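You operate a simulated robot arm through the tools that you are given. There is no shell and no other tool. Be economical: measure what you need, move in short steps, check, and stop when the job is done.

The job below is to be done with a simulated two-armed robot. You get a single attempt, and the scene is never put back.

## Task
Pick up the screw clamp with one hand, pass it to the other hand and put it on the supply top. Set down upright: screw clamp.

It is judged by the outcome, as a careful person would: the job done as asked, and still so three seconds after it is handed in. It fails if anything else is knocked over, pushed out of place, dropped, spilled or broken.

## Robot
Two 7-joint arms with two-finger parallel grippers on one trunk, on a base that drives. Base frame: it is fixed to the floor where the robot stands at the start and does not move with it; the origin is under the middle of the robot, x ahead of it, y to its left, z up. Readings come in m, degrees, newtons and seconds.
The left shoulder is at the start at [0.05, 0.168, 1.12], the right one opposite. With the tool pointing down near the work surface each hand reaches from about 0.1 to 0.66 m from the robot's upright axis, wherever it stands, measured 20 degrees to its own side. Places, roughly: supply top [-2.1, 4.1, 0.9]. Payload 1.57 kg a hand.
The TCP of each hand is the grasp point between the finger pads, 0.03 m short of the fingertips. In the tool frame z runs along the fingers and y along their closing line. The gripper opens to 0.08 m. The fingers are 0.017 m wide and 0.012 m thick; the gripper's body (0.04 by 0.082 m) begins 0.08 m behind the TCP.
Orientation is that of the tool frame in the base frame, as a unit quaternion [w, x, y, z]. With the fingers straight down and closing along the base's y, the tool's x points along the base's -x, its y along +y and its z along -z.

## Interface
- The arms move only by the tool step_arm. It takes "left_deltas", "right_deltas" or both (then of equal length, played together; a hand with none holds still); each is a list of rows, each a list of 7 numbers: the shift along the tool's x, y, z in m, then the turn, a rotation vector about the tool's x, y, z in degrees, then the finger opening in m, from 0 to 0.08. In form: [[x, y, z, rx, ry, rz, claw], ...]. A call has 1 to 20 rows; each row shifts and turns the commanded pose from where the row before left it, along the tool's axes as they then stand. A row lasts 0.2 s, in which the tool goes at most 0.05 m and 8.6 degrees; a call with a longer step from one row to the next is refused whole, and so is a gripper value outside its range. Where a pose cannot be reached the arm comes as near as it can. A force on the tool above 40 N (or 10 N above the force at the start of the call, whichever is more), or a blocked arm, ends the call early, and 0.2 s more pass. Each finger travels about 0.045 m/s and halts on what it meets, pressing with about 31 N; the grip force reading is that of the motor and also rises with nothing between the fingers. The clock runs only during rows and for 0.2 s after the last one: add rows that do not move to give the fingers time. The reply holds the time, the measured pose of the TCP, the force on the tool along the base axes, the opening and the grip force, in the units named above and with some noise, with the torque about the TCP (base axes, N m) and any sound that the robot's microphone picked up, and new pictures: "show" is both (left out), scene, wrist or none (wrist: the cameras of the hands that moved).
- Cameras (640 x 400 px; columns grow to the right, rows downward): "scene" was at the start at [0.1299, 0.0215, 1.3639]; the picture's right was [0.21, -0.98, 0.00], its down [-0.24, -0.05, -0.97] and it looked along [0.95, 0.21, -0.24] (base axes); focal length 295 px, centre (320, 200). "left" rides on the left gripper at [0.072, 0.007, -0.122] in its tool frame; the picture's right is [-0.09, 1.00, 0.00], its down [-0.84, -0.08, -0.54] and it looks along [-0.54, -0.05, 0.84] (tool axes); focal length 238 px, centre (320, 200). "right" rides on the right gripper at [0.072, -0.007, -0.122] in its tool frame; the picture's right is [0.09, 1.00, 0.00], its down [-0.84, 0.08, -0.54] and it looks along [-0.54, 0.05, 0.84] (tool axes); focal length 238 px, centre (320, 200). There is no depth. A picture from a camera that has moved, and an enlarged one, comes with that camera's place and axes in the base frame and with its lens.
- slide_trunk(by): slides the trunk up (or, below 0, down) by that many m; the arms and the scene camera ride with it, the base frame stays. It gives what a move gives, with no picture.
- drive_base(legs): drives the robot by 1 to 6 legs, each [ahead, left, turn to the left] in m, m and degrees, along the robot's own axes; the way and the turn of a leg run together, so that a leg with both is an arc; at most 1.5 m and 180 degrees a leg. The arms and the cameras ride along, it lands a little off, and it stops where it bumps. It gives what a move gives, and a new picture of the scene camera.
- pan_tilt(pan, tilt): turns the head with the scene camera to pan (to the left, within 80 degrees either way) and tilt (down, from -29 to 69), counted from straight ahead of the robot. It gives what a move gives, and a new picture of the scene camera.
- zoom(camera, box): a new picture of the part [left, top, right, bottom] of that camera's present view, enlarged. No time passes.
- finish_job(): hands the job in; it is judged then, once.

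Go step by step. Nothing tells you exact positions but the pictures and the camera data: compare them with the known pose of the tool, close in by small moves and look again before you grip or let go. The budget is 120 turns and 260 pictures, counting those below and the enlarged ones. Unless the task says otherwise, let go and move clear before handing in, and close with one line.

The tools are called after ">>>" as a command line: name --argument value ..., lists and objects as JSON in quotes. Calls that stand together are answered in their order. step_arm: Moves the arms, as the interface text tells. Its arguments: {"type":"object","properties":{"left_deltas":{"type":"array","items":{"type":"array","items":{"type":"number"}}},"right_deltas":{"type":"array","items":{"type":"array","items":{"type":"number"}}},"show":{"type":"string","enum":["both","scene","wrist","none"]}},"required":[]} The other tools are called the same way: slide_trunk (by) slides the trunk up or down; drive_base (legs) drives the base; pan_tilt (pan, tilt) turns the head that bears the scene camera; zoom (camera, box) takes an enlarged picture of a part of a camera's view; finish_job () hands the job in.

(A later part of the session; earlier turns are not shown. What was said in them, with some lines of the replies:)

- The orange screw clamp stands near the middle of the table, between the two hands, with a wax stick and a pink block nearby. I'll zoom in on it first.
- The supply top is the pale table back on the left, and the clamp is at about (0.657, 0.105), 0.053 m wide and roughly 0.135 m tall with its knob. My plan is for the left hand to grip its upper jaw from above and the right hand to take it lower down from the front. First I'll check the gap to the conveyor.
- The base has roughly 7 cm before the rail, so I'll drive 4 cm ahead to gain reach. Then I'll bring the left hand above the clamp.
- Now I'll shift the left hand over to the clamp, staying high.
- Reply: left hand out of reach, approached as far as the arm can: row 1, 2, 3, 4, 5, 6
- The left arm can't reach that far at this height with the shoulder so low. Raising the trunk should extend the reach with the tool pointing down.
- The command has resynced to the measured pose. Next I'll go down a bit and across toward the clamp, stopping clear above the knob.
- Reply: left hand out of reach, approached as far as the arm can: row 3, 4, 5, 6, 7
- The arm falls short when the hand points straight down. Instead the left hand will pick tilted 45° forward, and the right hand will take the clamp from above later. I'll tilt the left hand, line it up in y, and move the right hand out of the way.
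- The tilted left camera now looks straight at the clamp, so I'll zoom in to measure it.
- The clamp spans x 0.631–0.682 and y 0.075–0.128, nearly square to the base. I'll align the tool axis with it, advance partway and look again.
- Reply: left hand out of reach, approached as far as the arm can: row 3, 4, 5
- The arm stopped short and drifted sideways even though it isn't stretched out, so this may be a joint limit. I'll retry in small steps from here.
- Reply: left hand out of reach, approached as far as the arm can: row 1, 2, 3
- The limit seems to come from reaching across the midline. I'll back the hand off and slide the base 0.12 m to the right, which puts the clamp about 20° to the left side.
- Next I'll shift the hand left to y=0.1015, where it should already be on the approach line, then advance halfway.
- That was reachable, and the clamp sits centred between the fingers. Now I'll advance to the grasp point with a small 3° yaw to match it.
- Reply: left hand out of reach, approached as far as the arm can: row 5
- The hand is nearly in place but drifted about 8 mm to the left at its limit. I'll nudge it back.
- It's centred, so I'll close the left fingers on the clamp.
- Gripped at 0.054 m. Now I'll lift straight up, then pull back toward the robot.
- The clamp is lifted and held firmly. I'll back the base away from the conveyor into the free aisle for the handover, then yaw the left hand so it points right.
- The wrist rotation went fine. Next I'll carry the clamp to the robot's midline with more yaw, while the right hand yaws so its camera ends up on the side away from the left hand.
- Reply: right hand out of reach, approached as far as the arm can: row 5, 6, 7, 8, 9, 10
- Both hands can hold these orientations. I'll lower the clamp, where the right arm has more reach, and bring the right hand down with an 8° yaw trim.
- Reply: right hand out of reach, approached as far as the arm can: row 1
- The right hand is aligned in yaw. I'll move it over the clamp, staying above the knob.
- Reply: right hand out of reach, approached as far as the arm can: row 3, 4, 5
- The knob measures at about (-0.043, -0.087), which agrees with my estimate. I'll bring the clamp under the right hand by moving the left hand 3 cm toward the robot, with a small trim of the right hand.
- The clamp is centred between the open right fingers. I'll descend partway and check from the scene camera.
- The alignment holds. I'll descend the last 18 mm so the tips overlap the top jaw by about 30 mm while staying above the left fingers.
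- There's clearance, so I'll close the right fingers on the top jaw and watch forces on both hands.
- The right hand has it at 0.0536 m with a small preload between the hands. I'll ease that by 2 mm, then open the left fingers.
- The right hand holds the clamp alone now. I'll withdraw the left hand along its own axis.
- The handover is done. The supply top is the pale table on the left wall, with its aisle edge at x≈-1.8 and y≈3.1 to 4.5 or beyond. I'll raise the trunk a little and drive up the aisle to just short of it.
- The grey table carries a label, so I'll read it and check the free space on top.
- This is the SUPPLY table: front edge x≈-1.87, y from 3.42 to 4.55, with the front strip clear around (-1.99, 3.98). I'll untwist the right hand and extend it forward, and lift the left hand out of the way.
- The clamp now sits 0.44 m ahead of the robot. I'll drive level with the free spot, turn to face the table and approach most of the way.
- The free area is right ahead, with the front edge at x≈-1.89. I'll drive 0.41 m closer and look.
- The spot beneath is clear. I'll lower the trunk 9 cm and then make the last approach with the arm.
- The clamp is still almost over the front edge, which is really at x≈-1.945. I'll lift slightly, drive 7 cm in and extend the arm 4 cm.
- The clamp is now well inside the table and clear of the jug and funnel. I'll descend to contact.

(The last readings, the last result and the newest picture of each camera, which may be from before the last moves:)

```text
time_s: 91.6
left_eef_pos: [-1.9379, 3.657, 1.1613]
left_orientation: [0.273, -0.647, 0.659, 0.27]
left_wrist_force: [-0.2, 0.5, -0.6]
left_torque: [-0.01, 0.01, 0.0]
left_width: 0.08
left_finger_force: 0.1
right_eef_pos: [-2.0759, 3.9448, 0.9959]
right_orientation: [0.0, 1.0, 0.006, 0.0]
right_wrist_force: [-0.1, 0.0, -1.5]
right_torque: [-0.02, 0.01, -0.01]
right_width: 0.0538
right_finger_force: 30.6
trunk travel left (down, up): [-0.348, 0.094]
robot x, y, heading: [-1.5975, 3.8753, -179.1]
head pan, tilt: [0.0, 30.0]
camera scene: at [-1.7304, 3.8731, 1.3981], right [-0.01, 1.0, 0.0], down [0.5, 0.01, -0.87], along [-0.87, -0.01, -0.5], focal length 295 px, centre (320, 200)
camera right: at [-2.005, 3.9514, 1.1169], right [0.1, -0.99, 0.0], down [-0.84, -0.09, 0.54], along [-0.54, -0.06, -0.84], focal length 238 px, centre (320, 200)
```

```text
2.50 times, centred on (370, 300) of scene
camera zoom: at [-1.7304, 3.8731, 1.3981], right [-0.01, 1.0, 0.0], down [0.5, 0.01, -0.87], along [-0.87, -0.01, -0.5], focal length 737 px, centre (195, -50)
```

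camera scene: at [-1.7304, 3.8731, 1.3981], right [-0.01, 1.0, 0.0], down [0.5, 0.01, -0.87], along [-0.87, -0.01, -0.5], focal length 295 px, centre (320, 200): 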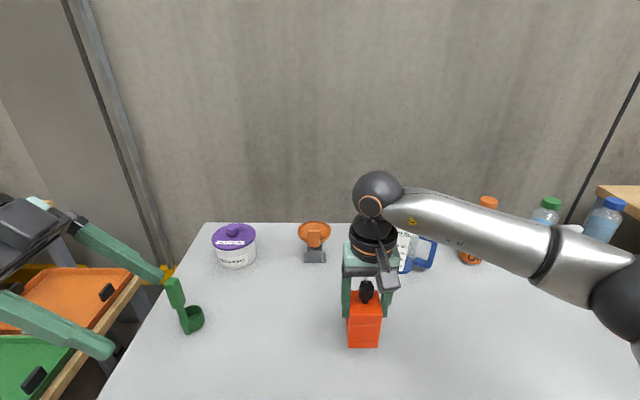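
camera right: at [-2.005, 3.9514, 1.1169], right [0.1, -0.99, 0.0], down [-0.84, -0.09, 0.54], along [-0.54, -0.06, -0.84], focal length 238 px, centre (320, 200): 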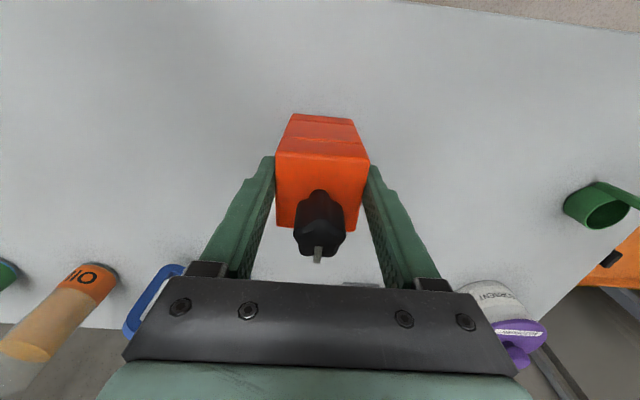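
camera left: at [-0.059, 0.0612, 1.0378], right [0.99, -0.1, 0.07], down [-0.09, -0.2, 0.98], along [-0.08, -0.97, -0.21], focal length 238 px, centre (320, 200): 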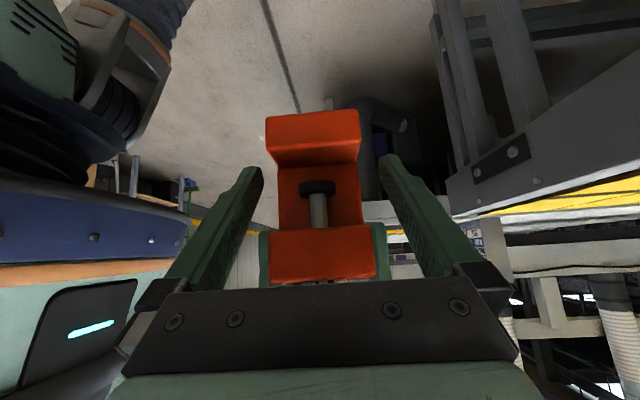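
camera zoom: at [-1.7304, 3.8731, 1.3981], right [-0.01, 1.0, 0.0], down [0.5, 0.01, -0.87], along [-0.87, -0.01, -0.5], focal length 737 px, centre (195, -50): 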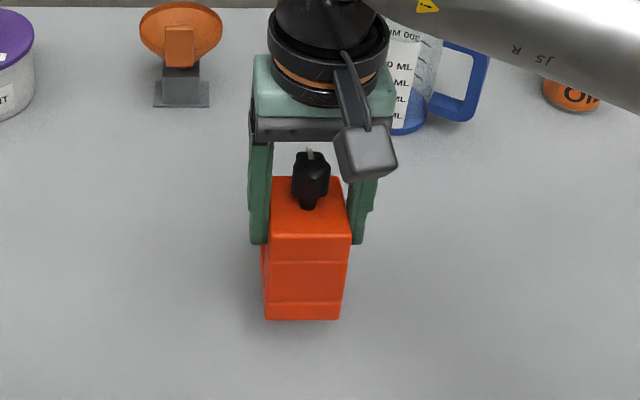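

There's no contact yet. I'll keep going down in small steps, watching the force.

>>> step_arm --right_deltas '[[0, 0, 0.002, 0, 0, 0, 0.02], [0, 0, 0.002, 0, 0, 0, 0.02], [0, 0, 0.001, 0, 0, 0, 0.02], [0, 0, 0, 0, 0, 0, 0.02]]' --show "none"

>>> zoom --camera "scene" --box '[330, 300, 400, 370]'

```text
time_s: 92.6
left_eef_pos: [-1.9369, 3.6582, 1.1616]
left_orientation: [0.274, -0.647, 0.659, 0.271]
left_wrist_force: [-0.2, -0.2, 1.0]
left_torque: [0.0, 0.0, 0.0]
left_width: 0.0802
left_finger_force: 0.1
right_eef_pos: [-2.0769, 3.9446, 0.9908]
right_orientation: [0.0, 1.0, 0.006, 0.0]
right_wrist_force: [0.0, 0.2, -2.6]
right_torque: [0.01, 0.01, -0.02]
right_width: 0.0539
right_finger_force: 30.8
trunk travel left (down, up): [-0.348, 0.094]
robot x, y, heading: [-1.5987, 3.8717, -179.4]
head pan, tilt: [0.0, 30.0]
```

```text
5.71 times, centred on (365, 335) of scene
camera zoom: at [-1.7304, 3.8731, 1.3981], right [-0.01, 1.0, 0.0], down [0.5, 0.01, -0.87], along [-0.87, -0.01, -0.5], focal length 1684 px, centre (63, -571)
```

zoom: 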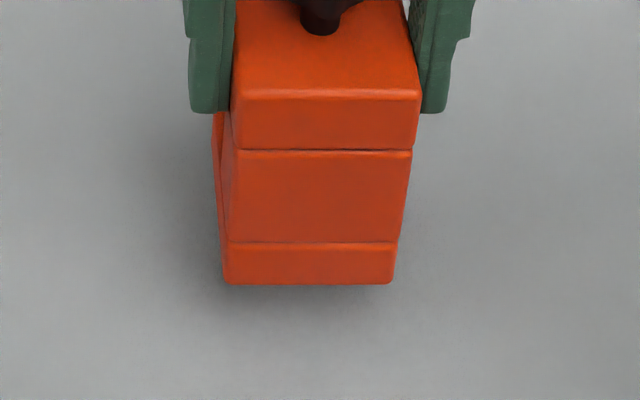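

A gap is still visible, so the table may be a bit lower than 0.90. I'll continue downward.

>>> step_arm --right_deltas '[[0, 0, 0.003, 0, 0, 0, 0.02], [0, 0, 0.003, 0, 0, 0, 0.02], [0, 0, 0.002, 0, 0, 0, 0.02], [0, 0, 0.002, 0, 0, 0, 0.02], [0, 0, 0, 0, 0, 0, 0.02]]' --show "none"

>>> zoom --camera "scene" --box '[330, 300, 400, 370]'

```text
time_s: 93.8
left_eef_pos: [-1.9379, 3.6574, 1.162]
left_orientation: [0.274, -0.647, 0.659, 0.27]
left_wrist_force: [-0.2, -0.1, -0.1]
left_torque: [-0.03, 0.0, 0.03]
left_width: 0.08
left_finger_force: 0.0
right_eef_pos: [-2.0766, 3.9443, 0.9795]
right_orientation: [0.0, 1.0, 0.006, 0.0]
right_wrist_force: [-0.1, -0.5, -1.5]
right_torque: [0.0, -0.01, 0.01]
right_width: 0.0538
right_finger_force: 31.7
trunk travel left (down, up): [-0.348, 0.094]
robot x, y, heading: [-1.5931, 3.872, -179.5]
head pan, tilt: [0.0, 30.0]
```

```text
5.71 times, centred on (365, 335) of scene
camera zoom: at [-1.7304, 3.8731, 1.3981], right [-0.01, 1.0, 0.0], down [0.5, 0.01, -0.87], along [-0.87, -0.01, -0.5], focal length 1684 px, centre (63, -571)
```

zoom: 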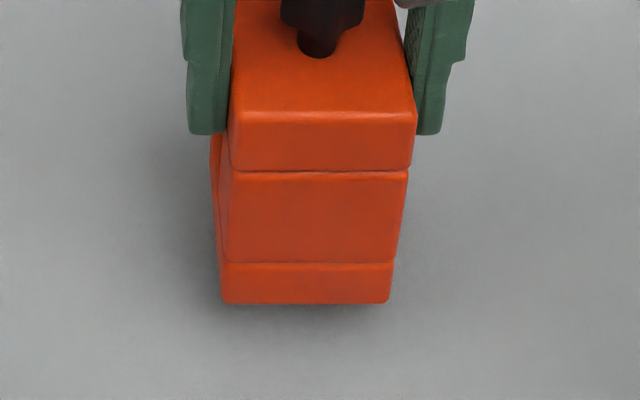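

The shadow is tightening. I'll keep going in 2 mm steps.

>>> step_arm --right_deltas '[[0, 0, 0.002, 0, 0, 0, 0.02], [0, 0, 0.002, 0, 0, 0, 0.02], [0, 0, 0.002, 0, 0, 0, 0.02], [0, 0, 0, 0, 0, 0, 0.02]]' --show "none"

>>> zoom --camera "scene" --box '[330, 300, 400, 370]'

```text
time_s: 94.8
left_eef_pos: [-1.9381, 3.6575, 1.1615]
left_orientation: [0.274, -0.646, 0.659, 0.269]
left_wrist_force: [0.0, 0.1, 0.2]
left_torque: [0.01, 0.01, 0.01]
left_width: 0.08
left_finger_force: 0.0
right_eef_pos: [-2.0765, 3.9443, 0.9748]
right_orientation: [0.0, 1.0, 0.006, 0.0]
right_wrist_force: [-0.2, 0.5, -1.3]
right_torque: [-0.01, 0.03, 0.0]
right_width: 0.0537
right_finger_force: 31.3
trunk travel left (down, up): [-0.348, 0.094]
robot x, y, heading: [-1.5991, 3.8749, -179.3]
head pan, tilt: [0.0, 30.0]
```

```text
5.71 times, centred on (365, 335) of scene
camera zoom: at [-1.7304, 3.8731, 1.3981], right [-0.01, 1.0, 0.0], down [0.5, 0.01, -0.87], along [-0.87, -0.01, -0.5], focal length 1684 px, centre (63, -571)
```

zoom: 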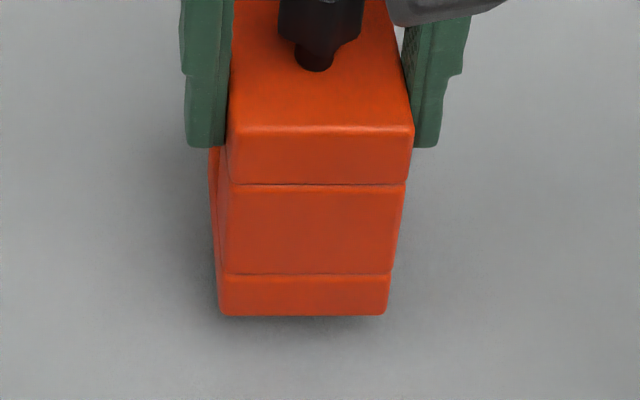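

It's still not touching. I'll go another few millimetres.

>>> step_arm --right_deltas '[[0, 0, 0.002, 0, 0, 0, 0.02], [0, 0, 0.002, 0, 0, 0, 0.02], [0, 0, 0.001, 0, 0, 0, 0.02], [0, 0, 0, 0, 0, 0, 0.02]]' --show "none"

>>> zoom --camera "scene" --box '[330, 300, 400, 370]'

```text
time_s: 95.8
left_eef_pos: [-1.9381, 3.6576, 1.1614]
left_orientation: [0.274, -0.646, 0.66, 0.268]
left_wrist_force: [-0.7, 0.4, -0.5]
left_torque: [-0.04, -0.01, 0.01]
left_width: 0.0799
left_finger_force: 0.1
right_eef_pos: [-2.0768, 3.9426, 0.9689]
right_orientation: [0.001, 1.0, 0.005, 0.0]
right_wrist_force: [-0.1, 0.4, -1.5]
right_torque: [-0.02, 0.03, -0.01]
right_width: 0.0537
right_finger_force: 31.0
trunk travel left (down, up): [-0.348, 0.094]
robot x, y, heading: [-1.5981, 3.8688, -179.5]
head pan, tilt: [0.0, 30.0]
```

```text
5.71 times, centred on (365, 335) of scene
camera zoom: at [-1.7304, 3.8731, 1.3981], right [-0.01, 1.0, 0.0], down [0.5, 0.01, -0.87], along [-0.87, -0.01, -0.5], focal length 1684 px, centre (63, -571)
```

zoom: 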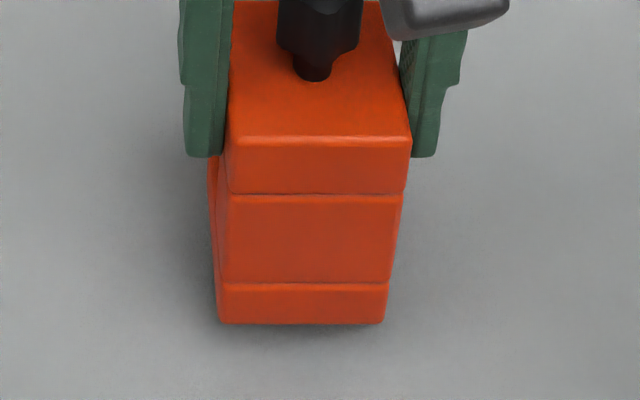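

Closer still, but the force reading hasn't changed. Next few millimetres.

>>> step_arm --right_deltas '[[0, 0, 0.002, 0, 0, 0, 0.02], [0, 0, 0.002, 0, 0, 0, 0.02], [0, 0, 0.001, 0, 0, 0, 0.02], [0, 0, 0, 0, 0, 0, 0.02]]' --show "none"

>>> zoom --camera "scene" --box '[330, 300, 400, 370]'

```text
time_s: 96.8
left_eef_pos: [-1.9383, 3.6577, 1.1614]
left_orientation: [0.272, -0.647, 0.659, 0.27]
left_wrist_force: [-1.1, -0.1, -0.2]
left_torque: [0.01, 0.0, -0.03]
left_width: 0.08
left_finger_force: 0.0
right_eef_pos: [-2.0754, 3.9441, 0.965]
right_orientation: [0.001, 1.0, 0.006, -0.001]
right_wrist_force: [-0.1, -0.4, -1.1]
right_torque: [-0.02, 0.03, -0.01]
right_width: 0.0539
right_finger_force: 30.8
trunk travel left (down, up): [-0.348, 0.094]
robot x, y, heading: [-1.5966, 3.8719, -179.5]
head pan, tilt: [0.0, 30.0]
```

```text
5.71 times, centred on (365, 335) of scene
camera zoom: at [-1.7304, 3.8731, 1.3981], right [-0.01, 1.0, 0.0], down [0.5, 0.01, -0.87], along [-0.87, -0.01, -0.5], focal length 1684 px, centre (63, -571)
```

zoom: 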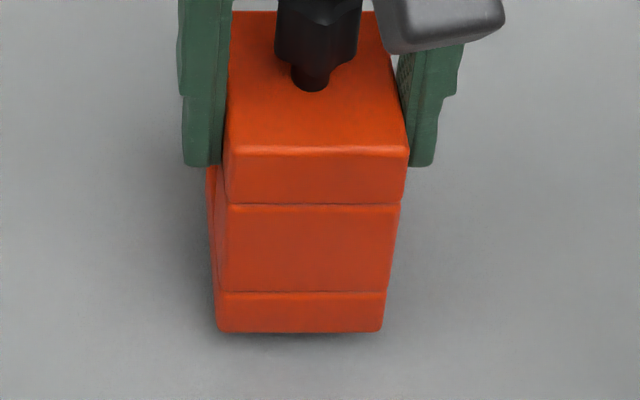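

The shadow is very thin now, so I'll take 1 mm steps to contact.

>>> step_arm --right_deltas '[[0, 0, 0.001, 0, 0, 0, 0.02], [0, 0, 0.001, 0, 0, 0, 0.02], [0, 0, 0.001, 0, 0, 0, 0.02], [0, 0, 0.001, 0, 0, 0, 0.02], [0, 0, 0, 0, 0, 0, 0.02]]' --show "none"

>>> zoom --camera "scene" --box '[330, 300, 400, 370]'

```text
time_s: 98.0
left_eef_pos: [-1.9376, 3.6567, 1.1618]
left_orientation: [0.274, -0.646, 0.659, 0.269]
left_wrist_force: [0.4, -0.1, 0.5]
left_torque: [0.01, -0.02, 0.0]
left_width: 0.08
left_finger_force: 0.0
right_eef_pos: [-2.0765, 3.944, 0.9601]
right_orientation: [0.0, 1.0, 0.006, 0.0]
right_wrist_force: [0.7, -0.2, -2.2]
right_torque: [0.0, -0.04, 0.01]
right_width: 0.0538
right_finger_force: 30.9
trunk travel left (down, up): [-0.348, 0.094]
robot x, y, heading: [-1.597, 3.8726, -179.3]
head pan, tilt: [0.0, 30.0]
```

```text
5.71 times, centred on (365, 335) of scene
camera zoom: at [-1.7304, 3.8731, 1.3981], right [-0.01, 1.0, 0.0], down [0.5, 0.01, -0.87], along [-0.87, -0.01, -0.5], focal length 1684 px, centre (63, -571)
```

zoom: 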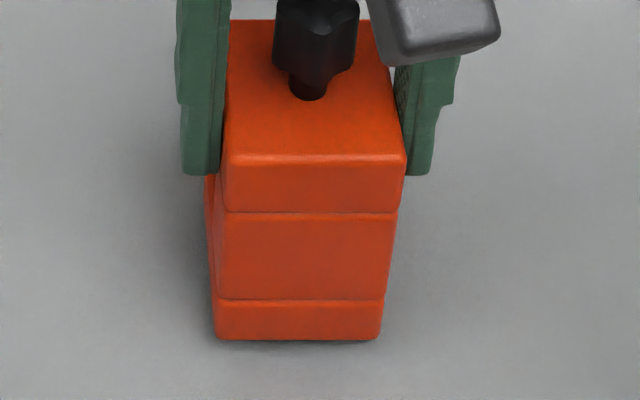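

>>> step_arm --right_deltas '[[0, 0, 0.001, 0, 0, 0, 0.02], [0, 0, 0.001, 0, 0, 0, 0.02], [0, 0, 0.001, 0, 0, 0, 0.02], [0, 0, 0.001, 0, 0, 0, 0.02], [0, 0, 0, 0, 0, 0, 0.02]]' --show "none"

>>> zoom --camera "scene" --box '[330, 300, 400, 370]'

```text
time_s: 99.2
left_eef_pos: [-1.9382, 3.6594, 1.1621]
left_orientation: [0.274, -0.647, 0.659, 0.269]
left_wrist_force: [0.4, 0.1, -0.2]
left_torque: [-0.02, 0.0, -0.04]
left_width: 0.0802
left_finger_force: 0.1
right_eef_pos: [-2.0759, 3.9444, 0.9553]
right_orientation: [0.0, 1.0, 0.006, 0.0]
right_wrist_force: [0.4, -0.6, -2.3]
right_torque: [-0.01, -0.02, 0.0]
right_width: 0.0538
right_finger_force: 31.5
trunk travel left (down, up): [-0.348, 0.094]
robot x, y, heading: [-1.6025, 3.8709, -179.4]
head pan, tilt: [0.0, 30.0]
```

```text
5.71 times, centred on (365, 335) of scene
camera zoom: at [-1.7304, 3.8731, 1.3981], right [-0.01, 1.0, 0.0], down [0.5, 0.01, -0.87], along [-0.87, -0.01, -0.5], focal length 1684 px, centre (63, -571)
```

zoom: 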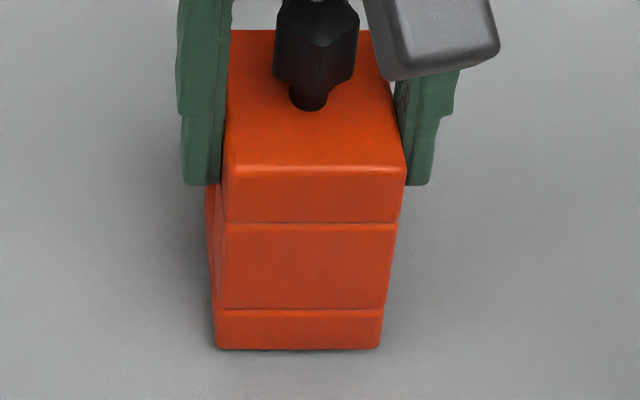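

The clamp is almost down, with no reaction force yet. Another few 1 mm steps.

>>> step_arm --right_deltas '[[0, 0, 0.001, 0, 0, 0, 0.02], [0, 0, 0.001, 0, 0, 0, 0.02], [0, 0, 0.001, 0, 0, 0, 0.02], [0, 0, 0, 0, 0, 0, 0.02]]' --show "none"

>>> zoom --camera "scene" --box '[330, 300, 400, 370]'

```text
time_s: 100.2
left_eef_pos: [-1.9377, 3.6573, 1.1617]
left_orientation: [0.274, -0.647, 0.659, 0.27]
left_wrist_force: [-0.6, -0.1, -0.2]
left_torque: [0.0, -0.01, -0.01]
left_width: 0.0797
left_finger_force: 0.0
right_eef_pos: [-2.076, 3.9449, 0.9536]
right_orientation: [0.0, 1.0, 0.007, 0.0]
right_wrist_force: [0.1, 0.2, -1.6]
right_torque: [-0.01, 0.01, -0.03]
right_width: 0.0536
right_finger_force: 31.3
trunk travel left (down, up): [-0.348, 0.094]
robot x, y, heading: [-1.6011, 3.8741, -179.4]
head pan, tilt: [0.0, 30.0]
```

```text
5.71 times, centred on (365, 335) of scene
camera zoom: at [-1.7304, 3.8731, 1.3981], right [-0.01, 1.0, 0.0], down [0.5, 0.01, -0.87], along [-0.87, -0.01, -0.5], focal length 1684 px, centre (63, -571)
```

zoom: 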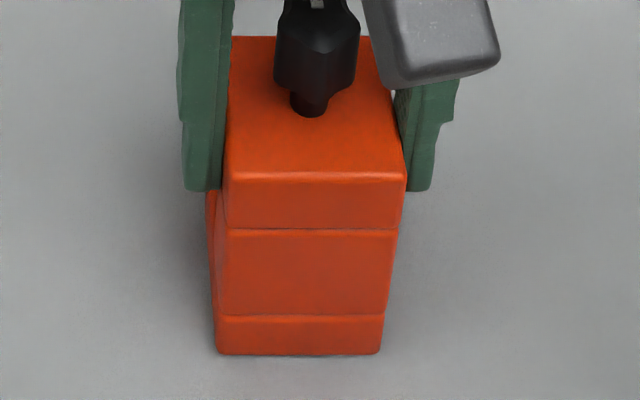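

>>> step_arm --right_deltas '[[0, 0, 0.001, 0, 0, 0, 0.02], [0, 0, 0.001, 0, 0, 0, 0.02], [0, 0, 0.001, 0, 0, 0, 0.02], [0, 0, 0, 0, 0, 0, 0.02]]' --show "none"

>>> zoom --camera "scene" --box '[330, 300, 400, 370]'

```text
time_s: 101.2
left_eef_pos: [-1.9367, 3.6574, 1.1624]
left_orientation: [0.273, -0.647, 0.659, 0.27]
left_wrist_force: [0.2, 0.3, 0.5]
left_torque: [0.03, 0.0, -0.02]
left_width: 0.0797
left_finger_force: 0.1
right_eef_pos: [-2.076, 3.9443, 0.9521]
right_orientation: [0.0, 1.0, 0.006, -0.001]
right_wrist_force: [2.1, 6.5, 17.2]
right_torque: [0.4, -0.55, 0.07]
right_width: 0.0537
right_finger_force: 30.6
trunk travel left (down, up): [-0.348, 0.094]
robot x, y, heading: [-1.6027, 3.8727, -179.4]
head pan, tilt: [0.0, 30.0]
```

```text
5.71 times, centred on (365, 335) of scene
camera zoom: at [-1.7286, 3.8735, 1.3985], right [-0.01, 1.0, 0.0], down [0.5, 0.01, -0.87], along [-0.87, -0.01, -0.5], focal length 1684 px, centre (63, -571)
```

zoom: 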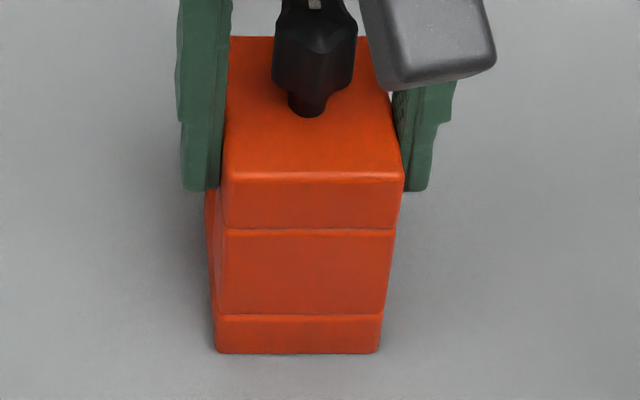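

That's contact, with 17 N upward. I'll back off 1.5 mm to unload it, then open the fingers.

>>> step_arm --right_deltas '[[0, 0, -0.0015, 0, 0, 0, 0.02], [0, 0, 0, 0, 0, 0, 0.02], [0, 0, 0, 0, 0, 0, 0.055], [0, 0, 0, 0, 0, 0, 0.06], [0, 0, 0, 0, 0, 0, 0.07], [0, 0, 0, 0, 0, 0, 0.08], [0, 0, 0, 0, 0, 0, 0.08]]'

```text
time_s: 102.8
left_eef_pos: [-1.9374, 3.6581, 1.1606]
left_orientation: [0.274, -0.647, 0.659, 0.27]
left_wrist_force: [0.5, -0.3, -0.3]
left_torque: [0.01, 0.01, -0.01]
left_width: 0.0802
left_finger_force: 0.0
right_eef_pos: [-2.0762, 3.9437, 0.9528]
right_orientation: [0.0, 1.0, 0.005, 0.0]
right_wrist_force: [-0.8, 0.0, 0.4]
right_torque: [0.0, 0.02, 0.01]
right_width: 0.0803
right_finger_force: 0.0
trunk travel left (down, up): [-0.348, 0.094]
robot x, y, heading: [-1.5985, 3.8688, -179.5]
head pan, tilt: [0.0, 30.0]
camera scene: at [-1.7302, 3.8731, 1.3981], right [-0.01, 1.0, 0.0], down [0.5, 0.01, -0.87], along [-0.87, -0.01, -0.5], focal length 295 px, centre (320, 200)
camera right: at [-2.0052, 3.9504, 1.0737], right [0.1, -0.99, 0.0], down [-0.84, -0.09, 0.54], along [-0.54, -0.06, -0.84], focal length 238 px, centre (320, 200)
```

scene: 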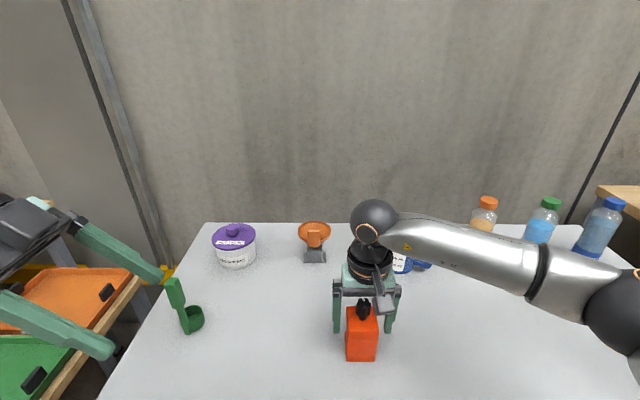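
right: 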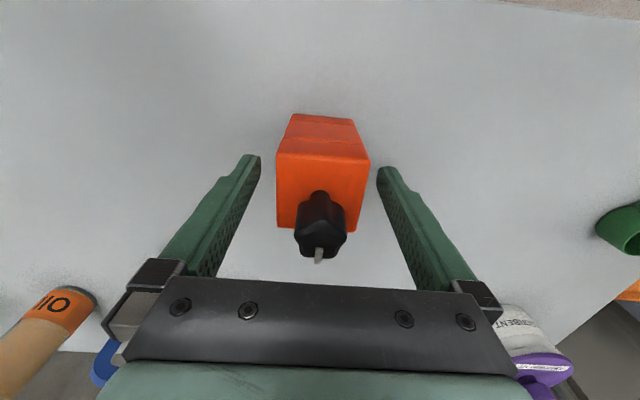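

The clamp is released and standing. I'll raise the hand straight up, clear of it.

>>> step_arm --right_deltas '[[0, 0, -0.015, 0, 0, 0, 0.08], [0, 0, -0.03, 0, 0, 0, 0.08], [0, 0, -0.03, 0, 0, 0, 0.08], [0, 0, -0.03, 0, 0, 0, 0.08], [0, 0, -0.03, 0, 0, 0, 0.08], [0, 0, -0.02, 0, 0, 0, 0.08], [0, 0, 0, 0, 0, 0, 0.08]]'

```text
time_s: 104.4
left_eef_pos: [-1.9384, 3.6574, 1.161]
left_orientation: [0.273, -0.647, 0.659, 0.27]
left_wrist_force: [1.0, 0.2, -0.1]
left_torque: [-0.02, 0.02, -0.01]
left_width: 0.08
left_finger_force: 0.0
right_eef_pos: [-2.0773, 3.9424, 1.1077]
right_orientation: [0.0, 1.0, 0.007, 0.0]
right_wrist_force: [-0.4, -0.6, -0.2]
right_torque: [-0.01, -0.03, 0.0]
right_width: 0.0801
right_finger_force: 0.0
trunk travel left (down, up): [-0.348, 0.094]
robot x, y, heading: [-1.6008, 3.8683, -179.3]
head pan, tilt: [0.0, 30.0]
camera scene: at [-1.7303, 3.8731, 1.3981], right [-0.01, 1.0, 0.0], down [0.5, 0.01, -0.87], along [-0.87, -0.01, -0.5], focal length 295 px, centre (320, 200)
camera right: at [-2.0061, 3.9499, 1.2294], right [0.1, -0.99, 0.0], down [-0.84, -0.09, 0.54], along [-0.54, -0.06, -0.84], focal length 238 px, centre (320, 200)
```

scene: 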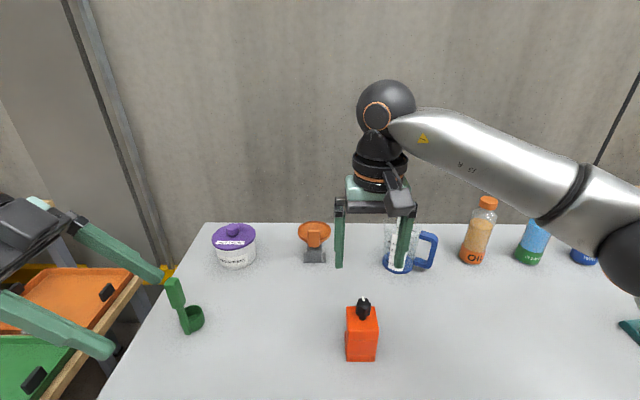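
right: 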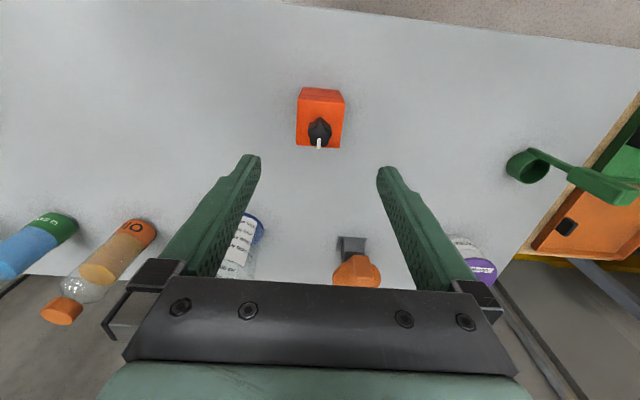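

The clamp stands upright on the supply top with nothing else disturbed, and both hands are empty and clear. I'm handing in the job.

>>> finish_job

```text
The job is handed in.
```

The left hand picked up the screw clamp and passed it to the right hand. It now stands upright on the supply top, both hands are clear of it, and nothing else was disturbed.
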